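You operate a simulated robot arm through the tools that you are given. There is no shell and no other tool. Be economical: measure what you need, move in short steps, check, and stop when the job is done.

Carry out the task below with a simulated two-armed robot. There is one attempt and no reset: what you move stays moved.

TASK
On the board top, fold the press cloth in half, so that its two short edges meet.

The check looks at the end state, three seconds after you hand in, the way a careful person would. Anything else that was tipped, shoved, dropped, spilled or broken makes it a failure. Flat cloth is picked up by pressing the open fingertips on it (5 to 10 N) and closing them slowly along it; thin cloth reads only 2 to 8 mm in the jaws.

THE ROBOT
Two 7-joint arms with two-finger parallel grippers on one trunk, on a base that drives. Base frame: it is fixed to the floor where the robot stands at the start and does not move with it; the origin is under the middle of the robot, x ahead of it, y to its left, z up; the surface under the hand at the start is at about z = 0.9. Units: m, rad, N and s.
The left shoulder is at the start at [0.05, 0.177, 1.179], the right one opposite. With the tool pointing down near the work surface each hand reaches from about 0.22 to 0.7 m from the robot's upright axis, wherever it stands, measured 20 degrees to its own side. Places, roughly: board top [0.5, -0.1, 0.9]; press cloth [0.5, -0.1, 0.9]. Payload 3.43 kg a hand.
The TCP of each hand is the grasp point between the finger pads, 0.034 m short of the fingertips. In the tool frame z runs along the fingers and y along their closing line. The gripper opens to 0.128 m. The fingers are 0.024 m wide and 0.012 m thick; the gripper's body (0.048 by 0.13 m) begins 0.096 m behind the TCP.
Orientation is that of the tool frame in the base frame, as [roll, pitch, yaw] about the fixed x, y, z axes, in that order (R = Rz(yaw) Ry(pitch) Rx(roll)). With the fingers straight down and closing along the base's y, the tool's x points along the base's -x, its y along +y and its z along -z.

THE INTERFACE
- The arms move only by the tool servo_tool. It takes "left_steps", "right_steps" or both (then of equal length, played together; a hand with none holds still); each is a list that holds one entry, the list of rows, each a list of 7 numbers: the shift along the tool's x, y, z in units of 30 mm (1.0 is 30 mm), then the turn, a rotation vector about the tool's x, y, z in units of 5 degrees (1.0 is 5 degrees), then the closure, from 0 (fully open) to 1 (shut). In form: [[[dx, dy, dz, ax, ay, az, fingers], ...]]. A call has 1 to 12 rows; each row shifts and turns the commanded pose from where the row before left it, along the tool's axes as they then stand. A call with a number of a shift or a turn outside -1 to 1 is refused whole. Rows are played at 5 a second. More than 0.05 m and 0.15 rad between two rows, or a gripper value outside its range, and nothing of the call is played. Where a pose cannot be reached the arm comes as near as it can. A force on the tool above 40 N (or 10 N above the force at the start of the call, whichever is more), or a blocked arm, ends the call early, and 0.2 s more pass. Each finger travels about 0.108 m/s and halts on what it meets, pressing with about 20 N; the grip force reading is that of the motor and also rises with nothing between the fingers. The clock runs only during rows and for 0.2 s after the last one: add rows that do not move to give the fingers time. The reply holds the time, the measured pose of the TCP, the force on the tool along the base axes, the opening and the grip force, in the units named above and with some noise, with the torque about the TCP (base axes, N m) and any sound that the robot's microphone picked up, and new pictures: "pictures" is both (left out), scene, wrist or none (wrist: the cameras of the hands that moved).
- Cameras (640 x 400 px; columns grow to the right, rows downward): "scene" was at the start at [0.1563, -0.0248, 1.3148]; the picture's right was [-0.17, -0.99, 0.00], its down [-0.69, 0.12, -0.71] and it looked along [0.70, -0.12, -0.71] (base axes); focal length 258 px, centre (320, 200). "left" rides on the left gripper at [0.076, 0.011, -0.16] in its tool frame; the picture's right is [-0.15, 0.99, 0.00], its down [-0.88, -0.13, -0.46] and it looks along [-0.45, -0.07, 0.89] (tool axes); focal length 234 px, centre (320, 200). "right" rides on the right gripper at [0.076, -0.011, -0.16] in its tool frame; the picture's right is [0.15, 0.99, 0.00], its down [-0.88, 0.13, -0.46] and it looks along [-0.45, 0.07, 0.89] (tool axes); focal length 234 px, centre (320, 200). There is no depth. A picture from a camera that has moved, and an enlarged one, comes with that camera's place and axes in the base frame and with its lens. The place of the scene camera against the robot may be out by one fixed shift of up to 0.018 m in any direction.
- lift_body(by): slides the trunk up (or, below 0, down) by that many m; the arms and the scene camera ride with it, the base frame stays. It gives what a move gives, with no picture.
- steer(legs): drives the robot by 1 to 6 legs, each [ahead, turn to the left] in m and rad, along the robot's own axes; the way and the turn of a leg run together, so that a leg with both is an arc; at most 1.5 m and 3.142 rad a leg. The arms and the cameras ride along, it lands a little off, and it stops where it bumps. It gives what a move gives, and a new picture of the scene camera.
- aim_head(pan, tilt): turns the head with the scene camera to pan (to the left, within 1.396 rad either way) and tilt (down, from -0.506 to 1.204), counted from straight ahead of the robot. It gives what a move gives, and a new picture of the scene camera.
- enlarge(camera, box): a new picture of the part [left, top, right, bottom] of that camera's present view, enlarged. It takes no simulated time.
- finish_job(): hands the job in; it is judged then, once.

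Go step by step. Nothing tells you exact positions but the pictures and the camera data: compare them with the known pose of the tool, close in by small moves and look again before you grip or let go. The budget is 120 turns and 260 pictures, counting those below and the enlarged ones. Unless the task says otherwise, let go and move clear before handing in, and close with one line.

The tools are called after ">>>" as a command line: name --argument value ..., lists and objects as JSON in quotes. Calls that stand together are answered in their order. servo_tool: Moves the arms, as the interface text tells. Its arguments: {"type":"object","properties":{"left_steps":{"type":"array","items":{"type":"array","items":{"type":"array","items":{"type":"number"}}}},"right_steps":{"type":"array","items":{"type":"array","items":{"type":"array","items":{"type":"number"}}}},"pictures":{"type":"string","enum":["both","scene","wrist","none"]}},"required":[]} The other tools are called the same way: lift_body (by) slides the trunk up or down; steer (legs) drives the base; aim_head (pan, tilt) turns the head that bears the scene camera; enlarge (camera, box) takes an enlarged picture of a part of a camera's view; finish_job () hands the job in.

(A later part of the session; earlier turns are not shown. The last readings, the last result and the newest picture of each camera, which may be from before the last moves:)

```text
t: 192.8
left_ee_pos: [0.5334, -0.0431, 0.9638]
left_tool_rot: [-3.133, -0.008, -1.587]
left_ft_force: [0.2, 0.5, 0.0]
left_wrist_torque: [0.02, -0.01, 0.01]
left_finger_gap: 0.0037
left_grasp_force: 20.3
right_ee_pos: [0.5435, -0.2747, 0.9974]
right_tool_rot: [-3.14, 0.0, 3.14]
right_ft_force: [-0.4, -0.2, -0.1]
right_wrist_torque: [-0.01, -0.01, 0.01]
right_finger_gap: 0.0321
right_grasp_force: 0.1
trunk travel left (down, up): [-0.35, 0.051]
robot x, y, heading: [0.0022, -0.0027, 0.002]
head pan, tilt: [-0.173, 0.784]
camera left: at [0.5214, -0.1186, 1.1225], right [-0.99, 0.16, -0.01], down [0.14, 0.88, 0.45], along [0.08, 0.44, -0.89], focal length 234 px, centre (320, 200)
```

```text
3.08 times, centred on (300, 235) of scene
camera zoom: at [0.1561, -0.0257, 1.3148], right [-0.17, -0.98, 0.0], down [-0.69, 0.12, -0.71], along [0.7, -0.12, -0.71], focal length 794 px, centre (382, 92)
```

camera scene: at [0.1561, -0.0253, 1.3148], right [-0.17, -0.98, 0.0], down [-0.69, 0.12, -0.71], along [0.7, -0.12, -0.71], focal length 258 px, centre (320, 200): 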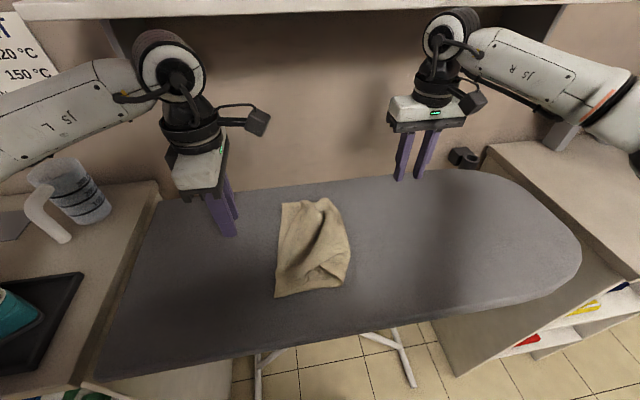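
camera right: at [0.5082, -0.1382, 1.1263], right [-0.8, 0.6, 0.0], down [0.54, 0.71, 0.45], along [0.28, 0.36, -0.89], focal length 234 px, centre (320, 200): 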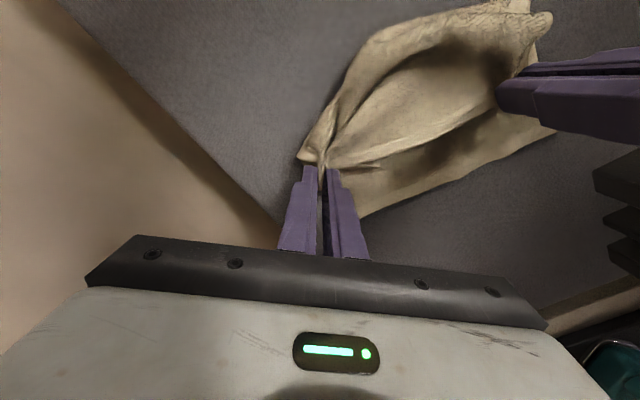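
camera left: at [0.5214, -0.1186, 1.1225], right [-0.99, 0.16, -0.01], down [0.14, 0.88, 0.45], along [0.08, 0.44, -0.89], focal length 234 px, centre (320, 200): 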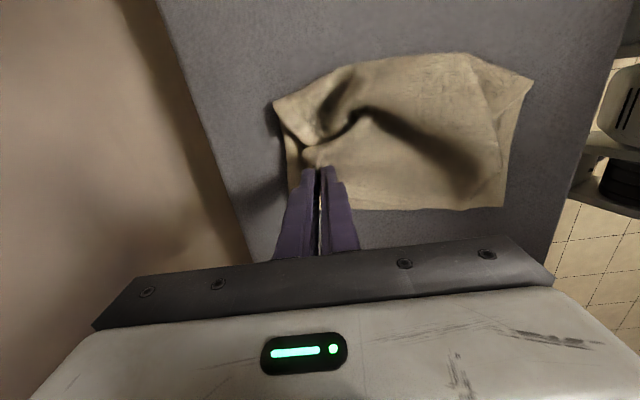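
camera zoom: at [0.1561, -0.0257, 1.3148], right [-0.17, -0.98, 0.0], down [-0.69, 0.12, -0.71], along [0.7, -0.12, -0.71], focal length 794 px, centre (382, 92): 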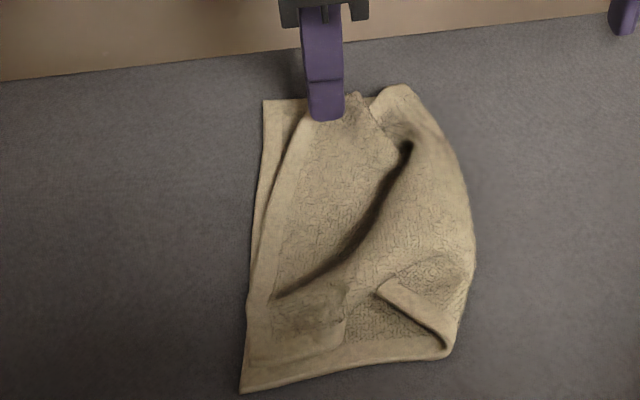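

Held, a single layer. I'm drawing it to the far left corner.

>>> servo_tool --left_steps '[[[-0.35, -0.15, 0, 0, 0, 0, 1.0], [-0.35, -0.15, 0, 0, 0, 0, 1.0], [-0.35, -0.15, 0, 0, 0, 0, 1.0], [-0.35, -0.1, 0, 0, 0, 0, 1.0], [0, 0, 0.3, 0, 0, 0, 1.0], [0, 0, 0.2, 0, 0, 0, 1.0], [0, 0, 0, 0, 0, 0, 1.0]]]' --pictures "wrist"

>>> enlarge --camera "scene" --box '[230, 170, 370, 300]'

```text
t: 194.4
left_ee_pos: [0.5541, -0.002, 0.9476]
left_tool_rot: [-3.132, -0.007, -1.587]
left_ft_force: [0.5, -0.4, -0.8]
left_wrist_torque: [-0.01, -0.01, -0.03]
left_finger_gap: 0.0039
left_grasp_force: 20.1
right_ee_pos: [0.5431, -0.2758, 0.9961]
right_tool_rot: [-3.138, 0.001, 3.139]
right_ft_force: [-0.3, 1.1, -0.2]
right_wrist_torque: [0.01, 0.03, -0.01]
right_finger_gap: 0.0322
right_grasp_force: 0.1
trunk travel left (down, up): [-0.35, 0.051]
robot x, y, heading: [-0.0007, -0.0008, -0.002]
head pan, tilt: [-0.173, 0.784]
camera left: at [0.5405, -0.0764, 1.1072], right [-0.99, 0.16, -0.01], down [0.14, 0.88, 0.45], along [0.08, 0.44, -0.89], focal length 234 px, centre (320, 200)
```

left: 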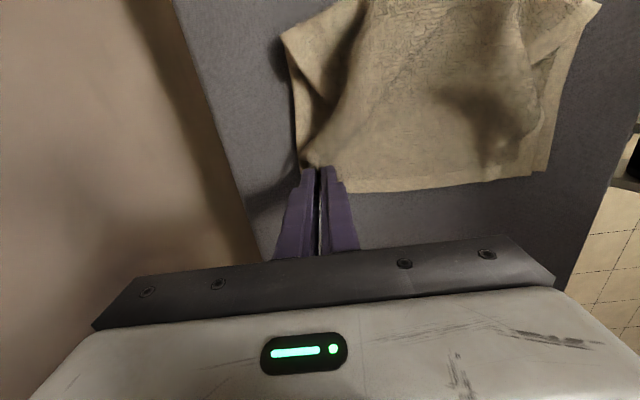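

```text
3.08 times, centred on (300, 235) of scene
camera zoom: at [0.1561, -0.0257, 1.3148], right [-0.17, -0.98, 0.0], down [-0.69, 0.12, -0.71], along [0.7, -0.12, -0.71], focal length 794 px, centre (382, 92)
```

zoom: 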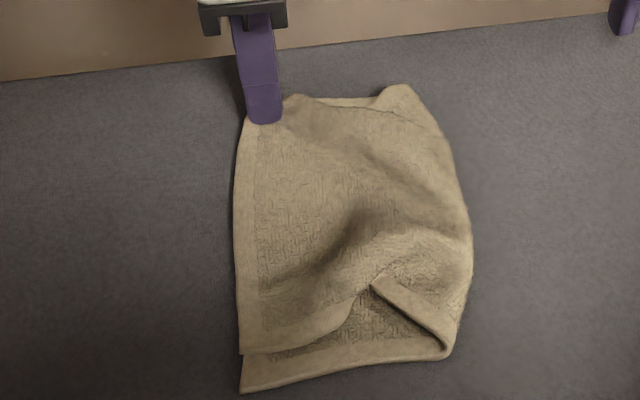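

>>> servo_tool --left_steps '[[[0.3, 0.3, 0, 0, 0, 0, 1.0], [0, 0, 0.12, 0, 0, 0, 1.0], [0, 0, 0, 0, 0, 0, 0.9], [0, 0, 0, 0, 0, 0, 0.78], [0, 0, 0, 0, 0, 0, 0.78], [0, 0, -0.7, 0, 0, 0, 0.78], [-0.4, 0, -0.8, 0, 0, 0, 0.78], [-0.9, 0.5, 0, 0, 0, 0, 0.8], [-0.9, 0.9, 0, 0, 0, 0, 0.8], [0, 0.9, 0, 0, 0, 0, 0.8], [0, 0.9, 0, 0, 0, 0, 0.8], [0, 0.9, 0, 0, 0, 0, 0.8]]]' --pictures "wrist"

>>> enlarge --camera "scene" --box '[230, 170, 370, 300]'

```text
t: 197.0
left_ee_pos: [0.4216, 0.0601, 0.9889]
left_tool_rot: [-3.133, -0.006, -1.587]
left_ft_force: [0.4, 0.6, -0.9]
left_wrist_torque: [-0.02, -0.01, -0.05]
left_finger_gap: 0.0252
left_grasp_force: 0.1
right_ee_pos: [0.5433, -0.2762, 0.9961]
right_tool_rot: [-3.141, 0.0, 3.139]
right_ft_force: [0.3, -0.6, 0.0]
right_wrist_torque: [-0.01, -0.03, -0.03]
right_finger_gap: 0.0321
right_grasp_force: 0.1
trunk travel left (down, up): [-0.35, 0.051]
robot x, y, heading: [-0.0006, 0.001, -0.001]
head pan, tilt: [-0.173, 0.784]
camera left: at [0.408, -0.0163, 1.1484], right [-0.99, 0.16, -0.01], down [0.14, 0.88, 0.45], along [0.08, 0.44, -0.89], focal length 234 px, centre (320, 200)
```

left: 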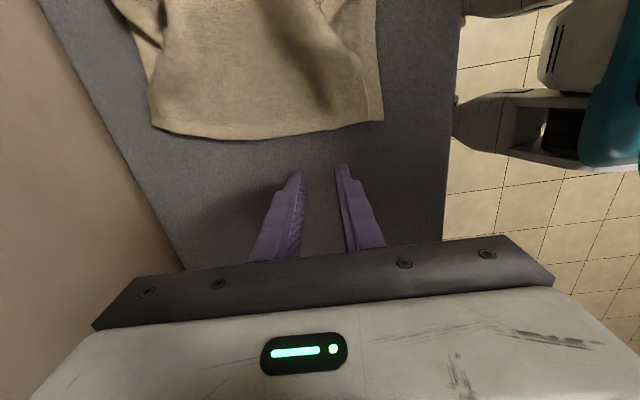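

```text
3.08 times, centred on (300, 235) of scene
camera zoom: at [0.1561, -0.0257, 1.3148], right [-0.17, -0.98, 0.0], down [-0.69, 0.12, -0.71], along [0.7, -0.12, -0.71], focal length 794 px, centre (382, 92)
```

zoom: 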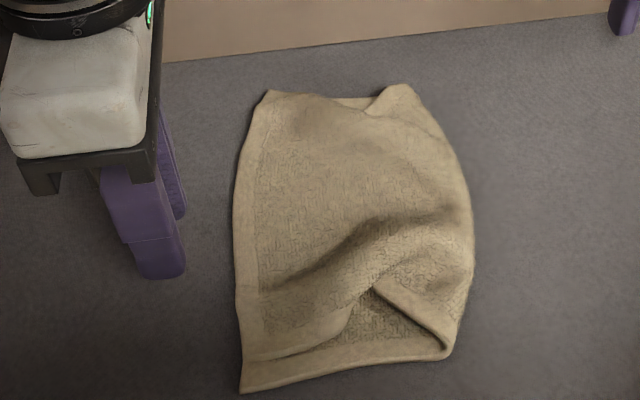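

The short edges now meet at both corners, to within about 2 cm. What remains is slack bulging by the crease. I'll pin the near hem with the tilted left fingers and use the right hand to draw the bulge out to the right.

>>> servo_tool --left_steps '[[[0, 0, 0, 0, 1, 0, 1], [0, 0, 0, 0, 1, 0, 1], [0, 0, 0, 0, 1, 0, 1], [0, 0, 0, 0, 1, 0, 1], [0, 0, 0, 0, 1, 0, 1], [0, 0, 0, 0, 1, 0, 1], [0, 0, 0, 0, 1, 0, 1], [0, 0, 0, 0, 1, 0, 1], [0, 0.6, 0.3, 0, 0, 0, 1], [-0.1, 0.6, 0.5, 0, 0, 0, 1], [-0.1, 0, 0.5, 0, 0, 0, 1], [0, 0, 0, 0, 0, 0, 1]]]' --right_steps '[[[0.6, 0, 0, 0, 0, 0, 0.68], [0.6, 0, 0, 0, 0, 0, 0.68], [0.6, 0, 0, 0, 0, 0, 0.68], [0.6, 0, 0, 0, 0, 0, 0.68], [0.6, 0, 0, 0, 0, 0, 0.68], [0.6, 0, 0, 0, 0, 0, 0.68], [0.6, 0.5, 0, 0, 0, 0, 0.68], [0.6, 0.7, 0, 0, 0, 0, 0.68], [0.1, 0.9, 0, 0, 0, 0, 0.68], [0, 0.9, 0, 0, 0, 0, 0.68], [0, 0.9, 0, 0, 0, 0, 0.68], [0, 0.9, 0, 0, 0, 0, 0.68]]]'

>>> enlarge --camera "scene" --box '[230, 170, 370, 300]'

```text
t: 199.6
left_ee_pos: [0.3859, 0.0402, 0.9533]
left_tool_rot: [-3.13, -0.704, -1.593]
left_ft_force: [0.3, 0.8, -0.7]
left_wrist_torque: [0.02, 0.01, -0.03]
left_finger_gap: 0.0001
left_grasp_force: 20.6
right_ee_pos: [0.3966, -0.1291, 0.9944]
right_tool_rot: [-3.139, 0.0, 3.138]
right_ft_force: [-0.5, 0.0, 0.6]
right_wrist_torque: [0.01, -0.02, -0.03]
right_finger_gap: 0.041
right_grasp_force: 0.1
trunk travel left (down, up): [-0.35, 0.051]
robot x, y, heading: [-0.0, -0.0002, -0.002]
head pan, tilt: [-0.173, 0.784]
camera scene: at [0.1564, -0.0248, 1.3148], right [-0.17, -0.98, 0.0], down [-0.69, 0.12, -0.71], along [0.7, -0.12, -0.71], focal length 258 px, centre (320, 200)
camera right: at [0.3205, -0.1411, 1.1546], right [-0.14, 0.99, 0.0], down [0.88, 0.13, 0.46], along [0.45, 0.06, -0.89], focal length 234 px, centre (320, 200)
camera left: at [0.375, 0.0854, 1.1233], right [-0.99, 0.13, -0.1], down [0.15, 0.96, -0.22], along [0.07, -0.24, -0.97], focal length 234 px, centre (320, 200)
```

scene: 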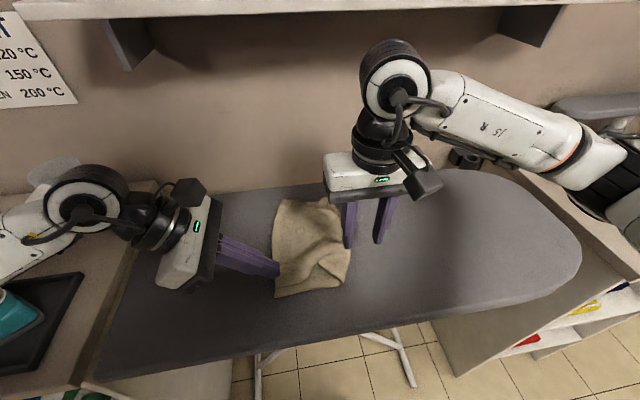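
right: 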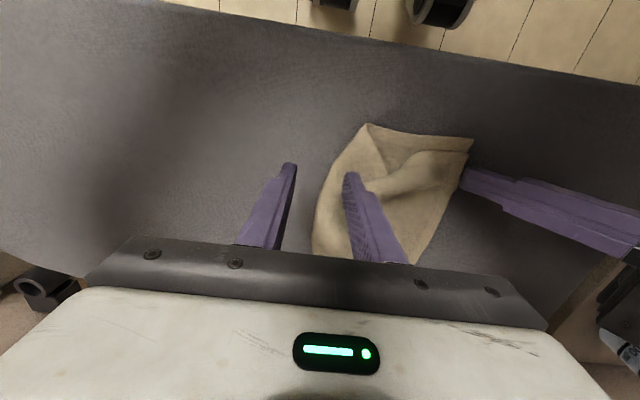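
left: 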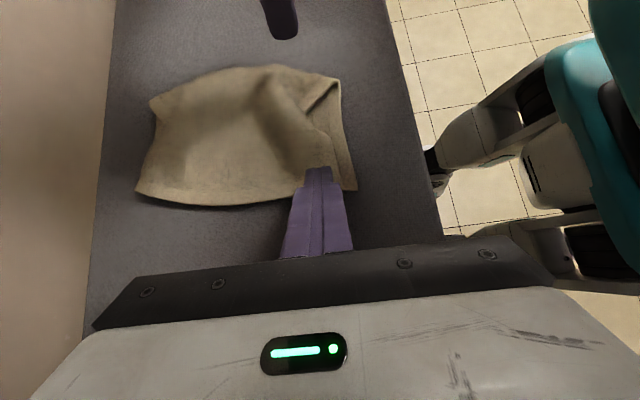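

```text
3.08 times, centred on (300, 235) of scene
camera zoom: at [0.1564, -0.0248, 1.3148], right [-0.17, -0.98, 0.0], down [-0.69, 0.12, -0.71], along [0.7, -0.12, -0.71], focal length 794 px, centre (382, 92)
```

zoom: 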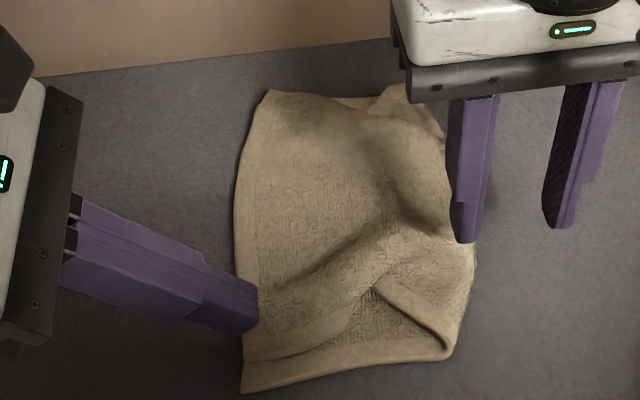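

>>> servo_tool --left_steps '[[[-0.13, 0, 0.15, 0, 0, 0, 1], [-0.13, 0, 0.15, 0, 0, 0, 1], [-0.04, 0, 0.05, 0, 0, 0, 1], [0, 0, 0, 0, 0, 0, 1], [0, 0, 0, 0, 0, 0, 1]]]' --right_steps '[[[-0.35, 0.6, 0, 0, 0, 0, 0.68], [-0.35, 0.6, 0, 0, 0, 0, 0.68], [0, 0.63, 0.3, 0, 0, 0, 0.68], [0, 0, 0.3, 0, 0, 0, 0.68], [0, 0, 0, 0, 0, 0, 0.68]]]' --pictures "wrist"

>>> enlarge --camera "scene" --box '[260, 200, 370, 300]'

```text
t: 200.8
left_ee_pos: [0.3854, 0.0396, 0.9411]
left_tool_rot: [-3.131, -0.706, -1.594]
left_ft_force: [0.8, -0.8, 0.4]
left_wrist_torque: [0.02, 0.0, 0.04]
left_finger_gap: 0.0002
left_grasp_force: 19.5
right_ee_pos: [0.4172, -0.074, 0.9768]
right_tool_rot: [-3.139, 0.0, 3.139]
right_ft_force: [0.0, -0.3, -0.3]
right_wrist_torque: [0.01, 0.02, 0.0]
right_finger_gap: 0.0412
right_grasp_force: 0.0
trunk travel left (down, up): [-0.35, 0.051]
robot x, y, heading: [-0.0001, -0.0005, -0.002]
head pan, tilt: [-0.173, 0.784]
camera right: at [0.3409, -0.086, 1.1369], right [-0.14, 0.99, 0.0], down [0.88, 0.13, 0.46], along [0.45, 0.06, -0.89], focal length 234 px, centre (320, 200)
camera left: at [0.3743, 0.0847, 1.1106], right [-0.99, 0.13, -0.1], down [0.15, 0.96, -0.22], along [0.07, -0.23, -0.97], focal length 234 px, centre (320, 200)
```

right: 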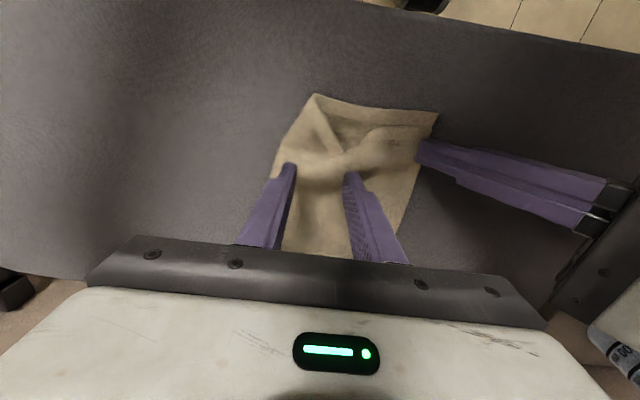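
left: 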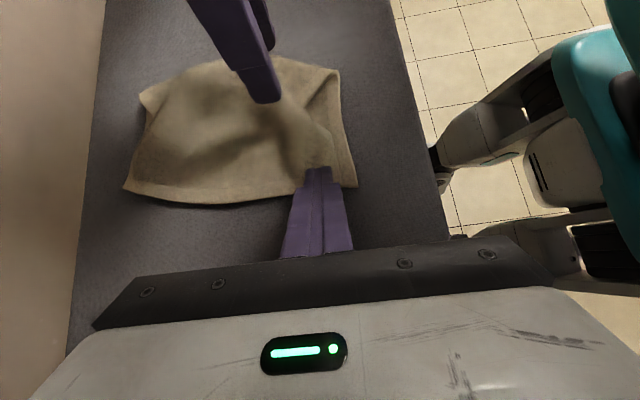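

```text
4.00 times, centred on (315, 250) of scene
camera zoom: at [0.1563, -0.0253, 1.3148], right [-0.17, -0.98, 0.0], down [-0.69, 0.12, -0.71], along [0.7, -0.12, -0.71], focal length 1032 px, centre (340, 0)
```

zoom: 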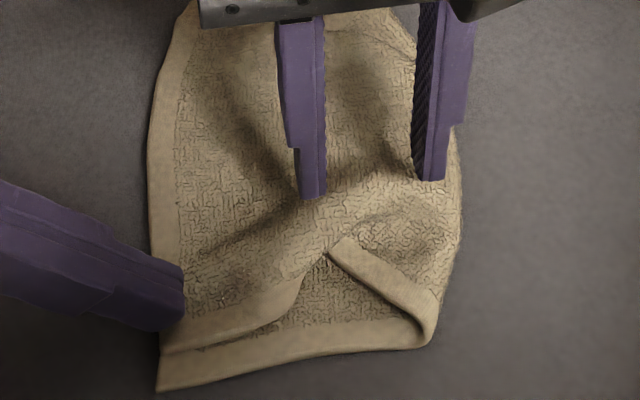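

>>> servo_tool --left_steps '[[[-0.06, 0, 0.07, 0, 0, 0, 1], [0, 0, 0, 0, 0, 0, 1], [0, 0, 0, 0, 0, 0, 1], [0, 0, 0, 0, 0, 0, 1], [0, 0, 0, 0, 0, 0, 1], [0, 0, 0, 0, 0, 0, 1], [0, 0, 0, 0, 0, 0, 1], [0, 0, 0, 0, 0, 0, 1], [0, 0, 0, 0, 0, 0, 1], [0, 0, 0, 0, 0, 0, 1]]]' --right_steps '[[[-0.15, 0.5, 0.3, 0, 0, 0, 0.68], [0, 0, 0.4, 0, 0, 0, 0.68], [0, 0, 0.3, 0, 0, 0, 0.68], [0, 0, 0, 0, 0, 0, 0.74], [0, 0, 0, 0, 0, 0, 0.8], [0, 0, 0, 0, 0, 0, 0.86], [0, 0, 0, 0, 0, 0, 0.92], [0, 0, 0, 0, 0, 0, 1], [0, 0, 0, 0, 0, 0, 1], [0, 0, 0, 0, 0, 0, 1]]]' --pictures "none"

>>> enlarge --camera "scene" --box '[260, 200, 370, 300]'

```text
t: 203.0
left_ee_pos: [0.3862, 0.04, 0.9367]
left_tool_rot: [-3.132, -0.705, -1.594]
left_ft_force: [0.3, 0.8, 2.5]
left_wrist_torque: [-0.01, 0.02, 0.0]
left_finger_gap: 0.0
left_grasp_force: 19.4
right_ee_pos: [0.4207, -0.0608, 0.947]
right_tool_rot: [-3.141, 0.0, 3.138]
right_ft_force: [0.0, 0.5, 0.3]
right_wrist_torque: [0.01, -0.01, -0.01]
right_finger_gap: 0.0075
right_grasp_force: 20.0
trunk travel left (down, up): [-0.35, 0.051]
robot x, y, heading: [0.0009, 0.002, -0.0]
head pan, tilt: [-0.173, 0.784]
```

```text
4.00 times, centred on (315, 250) of scene
camera zoom: at [0.1561, -0.0253, 1.3148], right [-0.17, -0.98, 0.0], down [-0.69, 0.12, -0.71], along [0.7, -0.12, -0.71], focal length 1032 px, centre (340, 0)
```

zoom: 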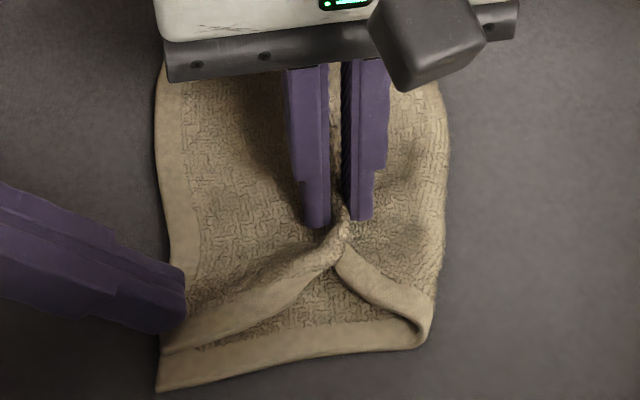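

>>> servo_tool --left_steps '[[[-0.05, 0, 0.06, 0, 0, 0, 1], [0, 0, 0, 0, 0, 0, 1], [0, 0, 0, 0, 0, 0, 1], [0, 0, 0, 0, 0, 0, 1], [0, 0, 0, 0, 0, 0, 1]]]' --right_steps '[[[0, 0, -0.4, 0, 0, 0, 1], [0.3, -0.5, 0, 0, 0, 0, 1], [0.3, -0.5, 0, 0, 0, 0, 1], [0.3, -0.4, 0, 0, 0, 0, 1], [0, 0, 0, 0, 0, 0, 1]]]' --pictures "none"

>>> enlarge --camera "scene" --box '[240, 180, 370, 300]'

```text
t: 204.2
left_ee_pos: [0.3861, 0.0401, 0.9336]
left_tool_rot: [-3.131, -0.705, -1.593]
left_ft_force: [-1.1, 0.1, -0.9]
left_wrist_torque: [-0.01, 0.02, 0.02]
left_finger_gap: 0.0
left_grasp_force: 19.7
right_ee_pos: [0.3952, -0.1033, 0.9605]
right_tool_rot: [-3.141, -0.001, 3.138]
right_ft_force: [-0.2, 0.6, -1.1]
right_wrist_torque: [-0.01, 0.01, 0.03]
right_finger_gap: 0.0074
right_grasp_force: 19.6
trunk travel left (down, up): [-0.35, 0.051]
robot x, y, heading: [0.0009, -0.0023, -0.003]
head pan, tilt: [-0.173, 0.784]
```

```text
3.33 times, centred on (305, 240) of scene
camera zoom: at [0.1564, -0.0253, 1.3148], right [-0.17, -0.98, 0.0], down [-0.69, 0.12, -0.71], along [0.7, -0.12, -0.71], focal length 860 px, centre (370, 67)
```

zoom: 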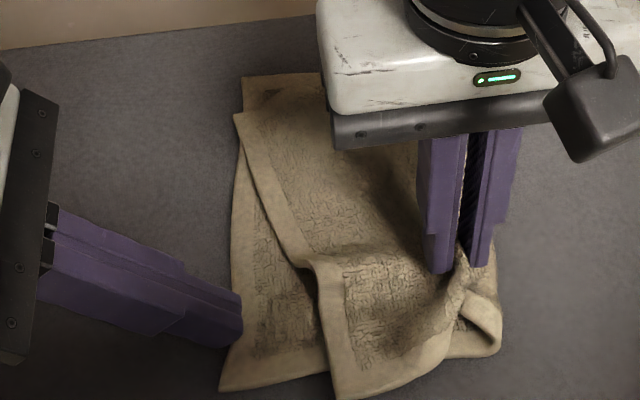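

The near crease is now at the right place (about 0.145 m from the left edge), though the near hem slid along with it. I'm releasing the right hand, and then I'll draw the near hem corner back to the left.

>>> servo_tool --left_steps '[[[0, 0, 0, 0, 0, 0, 1], [0, 0, -0.5, 0, 0, 0, 1], [0, 0, -0.8, 0, 0, 0, 1], [0, 0, -0.8, 0, -1, 0, 0.8], [0, 0, 0, 0, -1, 0, 0.8], [0, 0, 0, 0, -1, 0, 0.8], [0, 0, 0, 0, -1, 0, 0.8], [0, 0, 0, 0, -1, 0, 0.8], [0, 0, 0, 0, -1, 0, 0.8], [0, 0, 0, 0, -1, 0, 0.8], [0, 0, 0, 0, -1, 0, 0.8]]]' --right_steps '[[[0, 0, 0.4, 0, 0, 0, 1], [0, 0, 0.1, 0, 0, 0, 0.9], [0, 0, 0, 0, 0, 0, 0.7], [0, 0, -0.6, 0, 0, 0, 0.7], [0, 0, -0.8, 0, 0, 0, 0.7], [0, -0.5, -0.3, 0, 0, 0, 0.7], [0, -0.9, 0, 0, 0, 0, 0.7], [0, -0.9, 0, 0, 0, 0, 0.7], [0, -0.9, 0, 0, 0, 0, 0.7], [0, -0.9, 0, 0, 0, 0, 0.7], [0, -0.9, 0, 0, 0, 0, 0.7]]]' --pictures "wrist"

>>> enlarge --camera "scene" --box '[240, 180, 370, 300]'

```text
t: 206.6
left_ee_pos: [0.3865, 0.0797, 0.9834]
left_tool_rot: [-3.132, -0.005, -1.586]
left_ft_force: [0.9, -0.6, -0.7]
left_wrist_torque: [0.01, 0.01, 0.0]
left_finger_gap: 0.0256
left_grasp_force: 0.0
right_ee_pos: [0.3936, -0.2542, 0.9946]
right_tool_rot: [-3.14, 0.0, 3.139]
right_ft_force: [0.5, 0.2, 0.6]
right_wrist_torque: [0.03, 0.0, 0.01]
right_finger_gap: 0.0383
right_grasp_force: 0.0
trunk travel left (down, up): [-0.35, 0.051]
robot x, y, heading: [0.0001, -0.001, -0.001]
head pan, tilt: [-0.173, 0.784]
camera right: at [0.3181, -0.2658, 1.1556], right [-0.14, 0.99, 0.0], down [0.88, 0.13, 0.46], along [0.45, 0.06, -0.89], focal length 234 px, centre (320, 200)
camera left: at [0.373, 0.0038, 1.1425], right [-0.99, 0.16, -0.01], down [0.14, 0.88, 0.45], along [0.08, 0.45, -0.89], focal length 234 px, centre (320, 200)
```

right: 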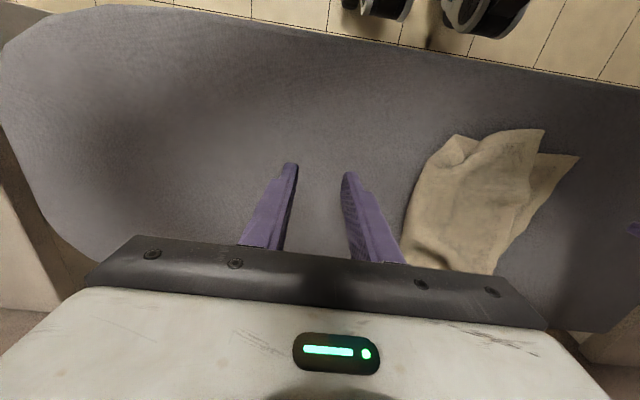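
left: 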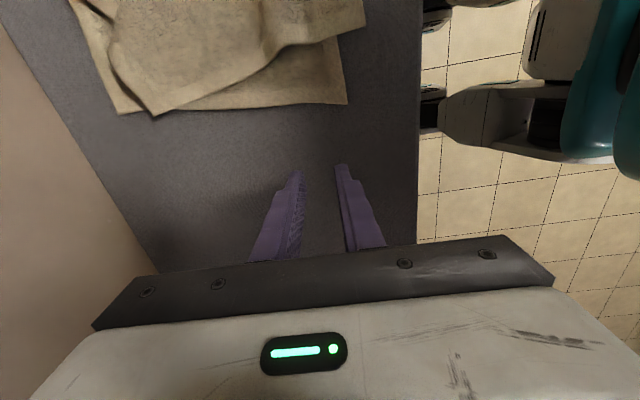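

```text
3.33 times, centred on (305, 240) of scene
camera zoom: at [0.1562, -0.0261, 1.3148], right [-0.17, -0.98, 0.0], down [-0.69, 0.12, -0.71], along [0.7, -0.12, -0.71], focal length 860 px, centre (370, 67)
```

zoom: 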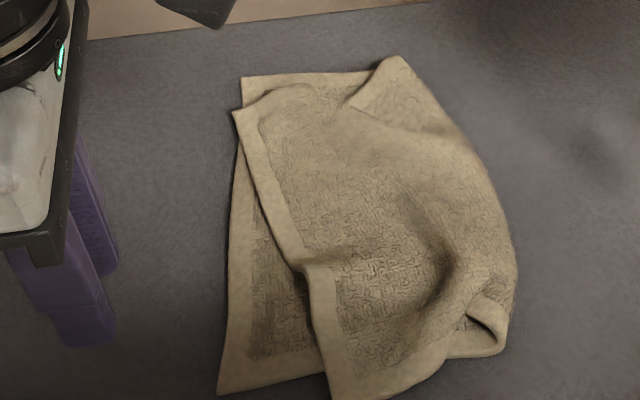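

>>> servo_tool --left_steps '[[[0.77, 0.2, 0, 0, 0, 0, 0.8], [0.77, 0.2, 0, 0, 0, 0, 0.8], [0.77, 0.2, 0, 0, 0, 0, 0.8], [0.77, 0.2, 0.3, 0, 0, 0, 0.8], [0.77, 0.2, 0.5, 0, 0, 0, 0.8], [0, 0, 0, 0, 0, 0, 0.8]]]' --pictures "wrist"

>>> enlarge --camera "scene" --box '[260, 220, 360, 310]'

```text
t: 208.0
left_ee_pos: [0.3553, -0.0352, 0.9595]
left_tool_rot: [-3.133, -0.008, -1.586]
left_ft_force: [-1.2, 0.0, -1.2]
left_wrist_torque: [-0.02, -0.01, -0.02]
left_finger_gap: 0.0253
left_grasp_force: 0.1
right_ee_pos: [0.3944, -0.2529, 0.9951]
right_tool_rot: [-3.139, 0.001, 3.138]
right_ft_force: [0.3, 0.7, 0.2]
right_wrist_torque: [-0.02, -0.01, -0.03]
right_finger_gap: 0.0383
right_grasp_force: 0.0
trunk travel left (down, up): [-0.35, 0.051]
robot x, y, heading: [-0.0002, -0.0007, -0.002]
head pan, tilt: [-0.173, 0.784]
camera left: at [0.3414, -0.1103, 1.1185], right [-0.99, 0.16, -0.01], down [0.14, 0.88, 0.45], along [0.08, 0.44, -0.89], focal length 234 px, centre (320, 200)
```

left: 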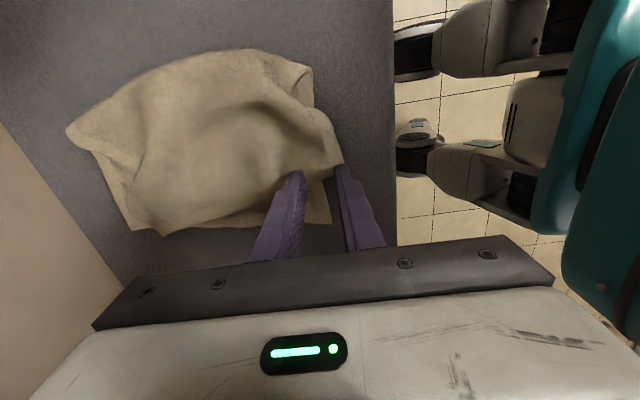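

```text
4.44 times, centred on (310, 265) of scene
camera zoom: at [0.1563, -0.0252, 1.3148], right [-0.17, -0.98, 0.0], down [-0.69, 0.12, -0.71], along [0.7, -0.12, -0.71], focal length 1147 px, centre (364, -89)
```

zoom: 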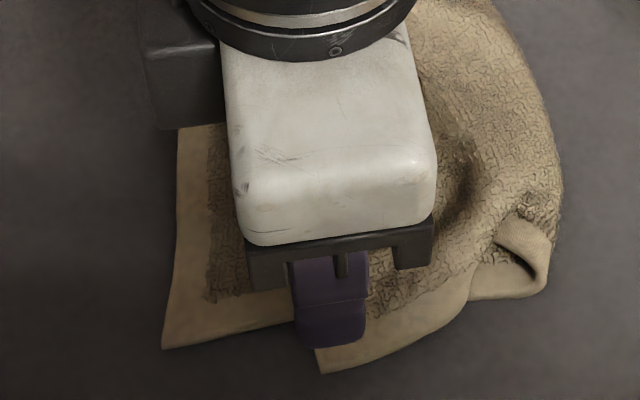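

>>> servo_tool --left_steps '[[[0.15, -0.27, 0.3, 0, 0, 0, 0.8], [0, 0, 0.25, 0, 0, 0, 0.8], [0, 0, 0.12, 0, 0, 0, 0.8], [0, 0, 0, 0, 0, 0, 0.8]]]' --pictures "none"

```text
t: 209.0
left_ee_pos: [0.363, -0.0412, 0.9386]
left_tool_rot: [-3.132, -0.008, -1.587]
left_ft_force: [-1.5, -0.7, 9.7]
left_wrist_torque: [0.02, -0.11, -0.03]
left_finger_gap: 0.0256
left_grasp_force: 0.1
right_ee_pos: [0.3943, -0.2528, 0.9967]
right_tool_rot: [-3.14, 0.001, 3.139]
right_ft_force: [-0.3, -0.5, 0.1]
right_wrist_torque: [0.0, 0.02, 0.01]
right_finger_gap: 0.0382
right_grasp_force: 0.1
trunk travel left (down, up): [-0.35, 0.051]
robot x, y, heading: [0.0026, -0.0032, 0.0]
head pan, tilt: [-0.173, 0.784]
```

>>> servo_tool --left_steps '[[[0, 0, 0, 0, 0, 0, 0.84], [0, 0, 0, 0, 0, 0, 0.88], [0, 0, 0, 0, 0, 0, 0.92], [0, 0, 0, 0, 0, 0, 0.96], [0, 0, 0, 0, 0, 0, 1.0], [0, 0, 0, 0, 0, 0, 1.0], [0, 0, -0.3, 0, 0, 0, 1.0], [-0.1, -0.1, -0.3, 0, 0, 0, 1.0], [-0.4, -0.15, 0, 0, 0, 0, 1.0], [-0.4, -0.15, 0, 0, 0, 0, 1.0], [-0.4, -0.1, 0, 0, 0, 0, 1.0], [-0.4, -0.1, 0, 0, 0, 0, 1.0]]]' --pictures "wrist"

>>> enlarge --camera "scene" --box '[240, 180, 370, 300]'

```text
t: 211.6
left_ee_pos: [0.3826, 0.0103, 0.9568]
left_tool_rot: [-3.136, -0.007, -1.586]
left_ft_force: [0.6, 0.1, 0.4]
left_wrist_torque: [-0.02, 0.0, 0.0]
left_finger_gap: 0.004
left_grasp_force: 20.3
right_ee_pos: [0.3929, -0.2532, 0.9975]
right_tool_rot: [3.141, 0.001, 3.14]
right_ft_force: [0.5, -0.3, -0.1]
right_wrist_torque: [0.02, 0.01, 0.0]
right_finger_gap: 0.0385
right_grasp_force: 0.0
trunk travel left (down, up): [-0.35, 0.051]
robot x, y, heading: [0.0004, -0.0019, 0.001]
head pan, tilt: [-0.173, 0.784]
camera left: at [0.3693, -0.0649, 1.117], right [-0.99, 0.16, -0.01], down [0.14, 0.88, 0.45], along [0.08, 0.44, -0.89], focal length 234 px, centre (320, 200)
```

left: 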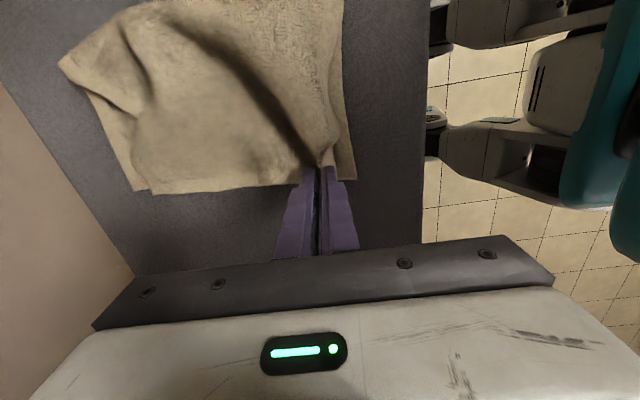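

```text
3.33 times, centred on (305, 240) of scene
camera zoom: at [0.1563, -0.0252, 1.3148], right [-0.17, -0.98, 0.0], down [-0.69, 0.12, -0.71], along [0.7, -0.12, -0.71], focal length 860 px, centre (370, 67)
```

zoom: 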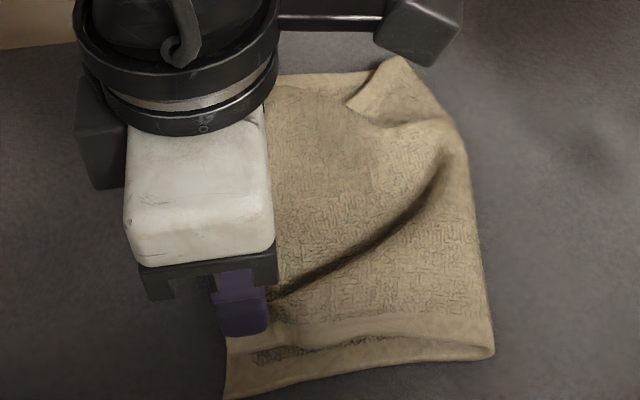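

Much flatter now. I'm nudging the corner toward the near edge to line up, then lowering and releasing.

>>> servo_tool --left_steps '[[[-0.1, 0.3, 0, 0, 0, 0, 1.0], [0, 0.3, 0.2, 0, 0, 0, 1.0], [0, 0, 0.3, 0, 0, 0, 1.0], [0, 0, 0, 0, 0, 0, 0.9], [0, 0, 0, 0, 0, 0, 0.78], [0, 0, 0, 0, 0, 0, 0.78], [0, 0, -0.7, 0, 0, 0, 0.78], [0, 0, -0.8, 0, 0, 0, 0.78], [-0.9, 0, 0, 0, 0, 0, 0.78], [-0.9, 0, 0, 0, 0, 0, 0.78], [-0.9, 0, 0, 0, 0, 0, 0.78]]]' --pictures "wrist"

>>> enlarge --camera "scene" --box '[240, 180, 370, 300]'

```text
t: 214.0
left_ee_pos: [0.3639, 0.0949, 0.9884]
left_tool_rot: [-3.135, -0.007, -1.587]
left_ft_force: [-0.9, 0.2, -0.4]
left_wrist_torque: [-0.01, -0.02, -0.01]
left_finger_gap: 0.0281
left_grasp_force: 0.1
right_ee_pos: [0.3942, -0.2538, 0.9957]
right_tool_rot: [-3.139, 0.0, 3.138]
right_ft_force: [0.9, 0.0, -0.9]
right_wrist_torque: [-0.04, 0.0, 0.0]
right_finger_gap: 0.0383
right_grasp_force: 0.1
trunk travel left (down, up): [-0.35, 0.051]
robot x, y, heading: [0.0024, 0.0011, -0.002]
head pan, tilt: [-0.173, 0.784]
camera left: at [0.3507, 0.0199, 1.1471], right [-0.99, 0.16, -0.01], down [0.14, 0.88, 0.45], along [0.08, 0.44, -0.89], focal length 234 px, centre (320, 200)
```

left: 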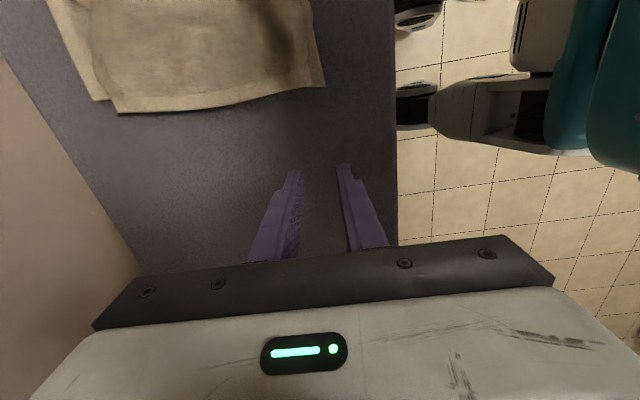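

```text
3.33 times, centred on (305, 240) of scene
camera zoom: at [0.1562, -0.0248, 1.3148], right [-0.17, -0.98, 0.0], down [-0.69, 0.12, -0.71], along [0.7, -0.12, -0.71], focal length 860 px, centre (370, 67)
```

zoom: 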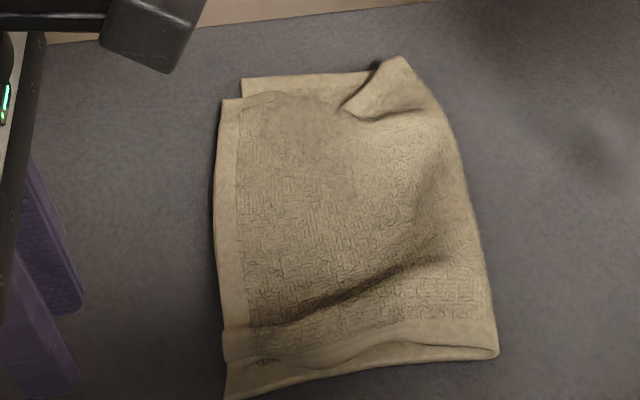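

Very good now on the near side. The far end still has a small folded flap at the crease, at about (0.54, -0.11), and that is just the material that should form the far crease corner. I'm bringing the right hand to it.

>>> servo_tool --right_steps '[[[-0.75, 0, 0, 0, 0, 0, 0.68], [-0.75, 0.3, 0, 0, 0, 0, 0.68], [-0.75, 0.6, 0, 0, 0, 0, 0.68], [-0.75, 0.8, 0, 0, 0, 0, 0.68], [-0.75, 0.8, 0, 0, 0, 0, 0.68], [-0.75, 0.8, 0, 0, 0, 0, 0.68], [0, 0.8, 0, 0, 0, 0, 0.68], [0, 0.8, 0.3, 0, 0, 0, 0.68], [0, 0, 0.3, 0, 0, 0, 0.68], [0, 0, 0, 0, 0, 0, 0.68]]]' --pictures "wrist"

>>> enlarge --camera "scene" --box '[270, 170, 370, 250]'

```text
t: 216.2
left_ee_pos: [0.3648, 0.0948, 0.9879]
left_tool_rot: [-3.134, -0.006, -1.587]
left_ft_force: [-0.1, -0.2, -0.9]
left_wrist_torque: [-0.03, 0.0, -0.01]
left_finger_gap: 0.0283
left_grasp_force: 0.1
right_ee_pos: [0.528, -0.1053, 0.9758]
right_tool_rot: [-3.14, 0.0, 3.138]
right_ft_force: [-0.5, -0.4, -0.2]
right_wrist_torque: [-0.02, -0.01, -0.01]
right_finger_gap: 0.041
right_grasp_force: 0.0
trunk travel left (down, up): [-0.35, 0.051]
robot x, y, heading: [0.002, -0.0018, -0.002]
head pan, tilt: [-0.173, 0.784]
camera right: at [0.4523, -0.1171, 1.137], right [-0.14, 0.99, 0.0], down [0.88, 0.13, 0.46], along [0.45, 0.06, -0.89], focal length 234 px, centre (320, 200)
```

right: 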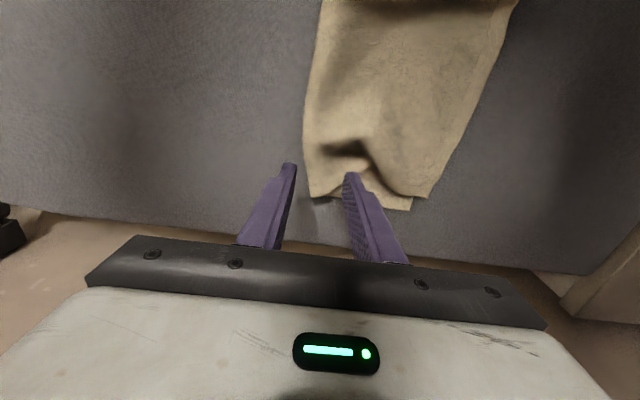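

```text
5.00 times, centred on (320, 210) of scene
camera zoom: at [0.1563, -0.0252, 1.3148], right [-0.17, -0.98, 0.0], down [-0.69, 0.12, -0.71], along [0.7, -0.12, -0.71], focal length 1290 px, centre (320, 150)
```

zoom: 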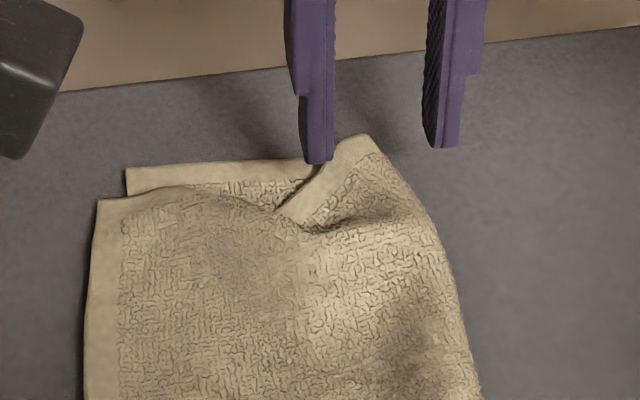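

>>> servo_tool --right_steps '[[[-0.1, 0, 0.5, 0, 0, 0, 0.68], [0, 0, 0.5, 0, 0, 0, 0.68], [0, 0, 0, 0, 0, 0, 0.74], [0, 0, 0, 0, 0, 0, 0.8], [0, 0, 0, 0, 0, 0, 0.86], [0, 0, 0, 0, 0, 0, 0.92], [0, 0, 0, 0, 0, 0, 1], [0, 0, 0, 0, 0, 0, 1], [0, 0, -0.4, 0, 0, 0, 1], [0, 0, 0, 0, 0, 0, 1]]]' --pictures "none"

>>> enlarge --camera "scene" --box '[240, 180, 370, 300]'

```text
t: 218.4
left_ee_pos: [0.364, 0.095, 0.9866]
left_tool_rot: [-3.136, -0.007, -1.585]
left_ft_force: [0.6, 0.8, -0.2]
left_wrist_torque: [-0.01, 0.01, 0.02]
left_finger_gap: 0.0281
left_grasp_force: 0.0
right_ee_pos: [0.5343, -0.1054, 0.9585]
right_tool_rot: [-3.14, 0.0, 3.136]
right_ft_force: [-0.3, 0.9, -0.5]
right_wrist_torque: [0.01, 0.0, -0.04]
right_finger_gap: 0.0049
right_grasp_force: 19.6
trunk travel left (down, up): [-0.35, 0.051]
robot x, y, heading: [0.0008, 0.001, -0.002]
head pan, tilt: [-0.173, 0.784]
```

```text
3.33 times, centred on (305, 240) of scene
camera zoom: at [0.1564, -0.0254, 1.3148], right [-0.17, -0.98, 0.0], down [-0.69, 0.12, -0.71], along [0.7, -0.12, -0.71], focal length 860 px, centre (370, 67)
```

zoom: 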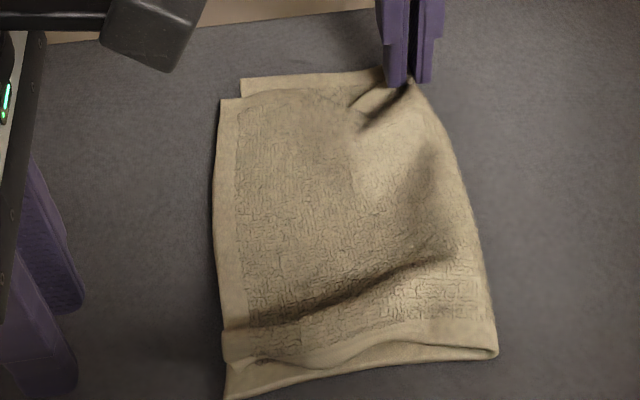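

Held (4.9 mm). I'm drawing it right by small steps.

>>> servo_tool --right_steps '[[[0, -0.3, 0, 0, 0, 0, 1], [-0.1, -0.3, 0, 0, 0, 0, 1], [-0.1, -0.3, 0, 0, 0, 0, 1], [-0.1, -0.3, 0, 0, 0, 0, 1], [0, 0, 0, 0, 0, 0, 1]]]' --pictures "none"

>>> enlarge --camera "scene" --box '[240, 180, 370, 300]'

```text
t: 219.6
left_ee_pos: [0.3643, 0.0957, 0.9877]
left_tool_rot: [-3.131, -0.007, -1.586]
left_ft_force: [0.3, 0.2, 0.2]
left_wrist_torque: [-0.03, 0.0, -0.01]
left_finger_gap: 0.0282
left_grasp_force: 0.2
right_ee_pos: [0.5419, -0.1422, 0.9585]
right_tool_rot: [-3.14, -0.001, 3.14]
right_ft_force: [0.0, 0.0, -0.4]
right_wrist_torque: [-0.01, -0.03, -0.02]
right_finger_gap: 0.0048
right_grasp_force: 19.7
trunk travel left (down, up): [-0.35, 0.051]
robot x, y, heading: [0.0006, -0.0016, 0.001]
head pan, tilt: [-0.173, 0.784]
```

```text
3.33 times, centred on (305, 240) of scene
camera zoom: at [0.1563, -0.0253, 1.3148], right [-0.17, -0.98, 0.0], down [-0.69, 0.12, -0.71], along [0.7, -0.12, -0.71], focal length 860 px, centre (370, 67)
```

zoom: 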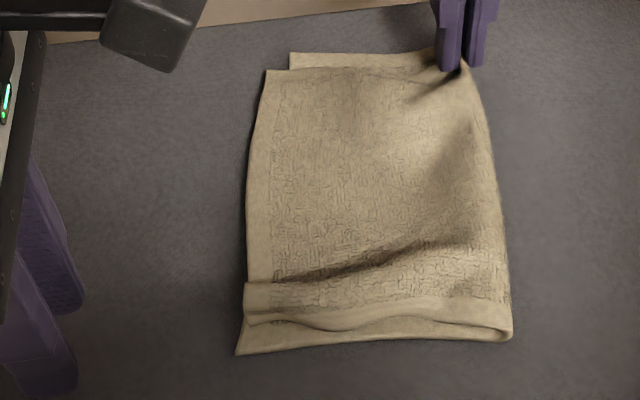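

The whole cloth slid a little, but its shape is good. To widen the far end, I'll pin the far left corner (both layers) with the tilted left fingers and pull the far crease corner a bit more.

>>> servo_tool --left_steps '[[[0, -0.79, -0.3, 0, 1, 0, 1], [0, -0.79, -0.3, 0, 1, 0, 1], [0, -0.79, 0, 0, 1, 0, 1], [0, -0.79, 0, 0, 1, 0, 1], [0, -0.79, 0, 0, 1, 0, 1], [0, -0.79, 0, 0, 1, 0, 1], [0, -0.79, 0, 0, 1, 0, 1], [0, -0.77, 0, 0, 1, 0, 1], [0.3, 0, 0.8, 0, 0, 0, 1], [0.4, 0, 0.9, 0, 0, 0, 1], [0.4, 0, 0.9, 0, 0, 0, 1], [0, 0, 0, 0, 0, 0, 1]]]' --pictures "scene"

>>> enlarge --camera "scene" --box '[240, 170, 370, 290]'

```text
t: 222.2
left_ee_pos: [0.5524, 0.0165, 0.9696]
left_tool_rot: [-3.13, -0.706, -1.593]
left_ft_force: [0.3, 0.8, 0.0]
left_wrist_torque: [0.0, 0.02, 0.01]
left_finger_gap: 0.0
left_grasp_force: 19.9
right_ee_pos: [0.54, -0.1412, 0.959]
right_tool_rot: [-3.14, -0.001, 3.14]
right_ft_force: [-0.7, -0.2, -0.5]
right_wrist_torque: [0.06, 0.0, -0.02]
right_finger_gap: 0.0048
right_grasp_force: 19.4
trunk travel left (down, up): [-0.35, 0.051]
robot x, y, heading: [0.0004, -0.001, -0.001]
head pan, tilt: [-0.173, 0.784]
camera scene: at [0.1563, -0.0252, 1.3148], right [-0.17, -0.98, 0.0], down [-0.69, 0.12, -0.71], along [0.7, -0.12, -0.71], focal length 258 px, centre (320, 200)
```

scene: 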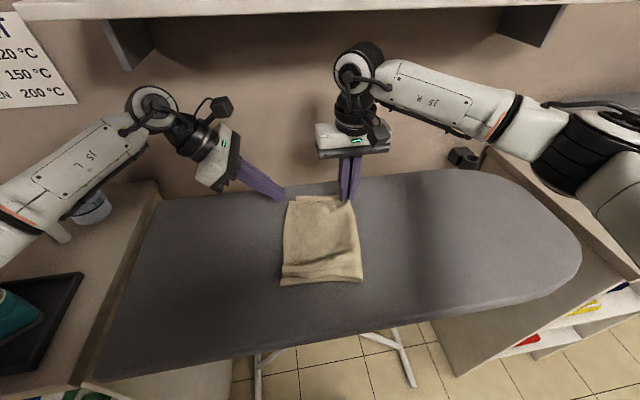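

```text
3.33 times, centred on (305, 230) of scene
camera zoom: at [0.1563, -0.0252, 1.3148], right [-0.17, -0.98, 0.0], down [-0.69, 0.12, -0.71], along [0.7, -0.12, -0.71], focal length 860 px, centre (370, 100)
```

zoom: 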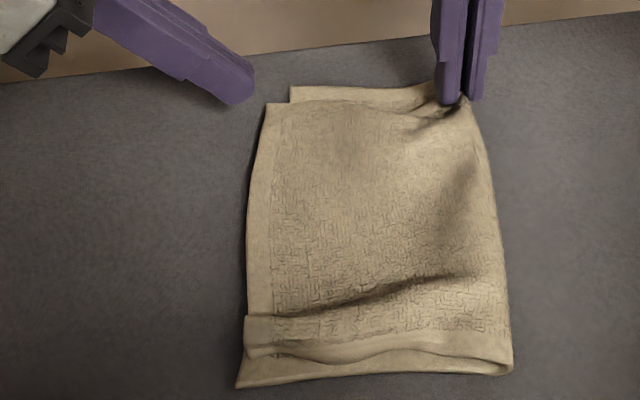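

>>> servo_tool --left_steps '[[[0.1, 0, 0.5, 0, 0, 0, 1], [0.1, 0, 0.5, 0, 0, 0, 1], [0.05, 0, 0.45, 0, 0, 0, 1], [-0.1, 0, 0.12, 0, 0, 0, 1], [0, 0, 0, 0, 0, 0, 1]]]' --pictures "none"

>>> enlarge --camera "scene" --box '[240, 170, 370, 290]'

```text
t: 223.4
left_ee_pos: [0.5522, -0.0188, 0.9366]
left_tool_rot: [-3.127, -0.709, -1.595]
left_ft_force: [-1.8, 2.2, 11.4]
left_wrist_torque: [-0.08, 0.1, -0.05]
left_finger_gap: 0.0
left_grasp_force: 20.2
right_ee_pos: [0.5406, -0.1423, 0.9604]
right_tool_rot: [-3.139, 0.002, -3.141]
right_ft_force: [-0.2, 0.4, 0.2]
right_wrist_torque: [-0.01, -0.01, -0.06]
right_finger_gap: 0.0048
right_grasp_force: 19.7
trunk travel left (down, up): [-0.35, 0.051]
robot x, y, heading: [0.0015, 0.0, -0.002]
head pan, tilt: [-0.173, 0.784]
```

```text
3.33 times, centred on (305, 230) of scene
camera zoom: at [0.1551, -0.0249, 1.3152], right [-0.17, -0.98, 0.0], down [-0.69, 0.12, -0.71], along [0.7, -0.12, -0.7], focal length 860 px, centre (370, 100)
```

zoom: 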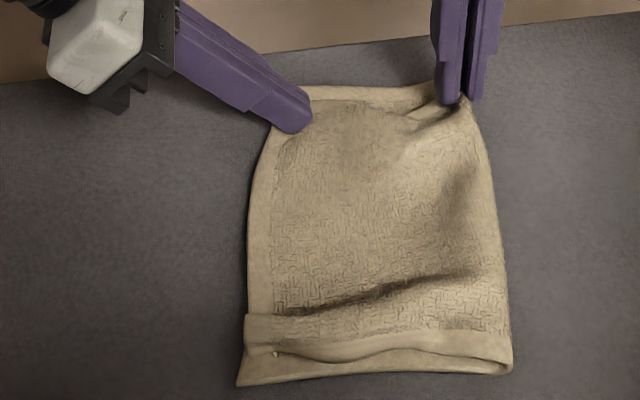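

>>> servo_tool --right_steps '[[[0, -0.25, 0, 0, 0, 0, 1], [0, -0.25, 0, 0, 0, 0, 1], [-0.1, -0.25, 0, 0, 0, 0, 1], [0, 0, 0, 0, 0, 0, 1]]]' --pictures "none"

>>> enlarge --camera "scene" --box '[240, 170, 370, 290]'

```text
t: 224.4
left_ee_pos: [0.5513, -0.0185, 0.937]
left_tool_rot: [-3.128, -0.71, -1.598]
left_ft_force: [0.7, -6.0, 16.3]
left_wrist_torque: [-0.43, 0.06, 0.03]
left_finger_gap: 0.0
left_grasp_force: 20.2
right_ee_pos: [0.5456, -0.1619, 0.9596]
right_tool_rot: [3.14, 0.001, -3.141]
right_ft_force: [0.6, 13.3, -1.8]
right_wrist_torque: [0.51, -0.04, -0.11]
right_finger_gap: 0.0057
right_grasp_force: 20.1
trunk travel left (down, up): [-0.35, 0.051]
robot x, y, heading: [0.0034, -0.0012, -0.005]
head pan, tilt: [-0.173, 0.784]
```

```text
3.33 times, centred on (305, 230) of scene
camera zoom: at [0.1553, -0.0245, 1.315], right [-0.17, -0.98, 0.0], down [-0.69, 0.12, -0.71], along [0.7, -0.12, -0.7], focal length 860 px, centre (370, 100)
```

zoom: 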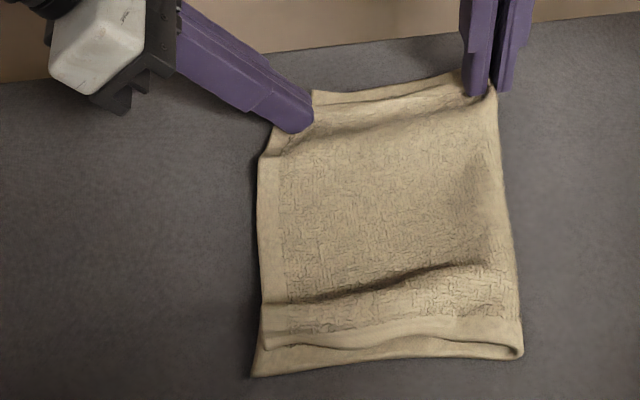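

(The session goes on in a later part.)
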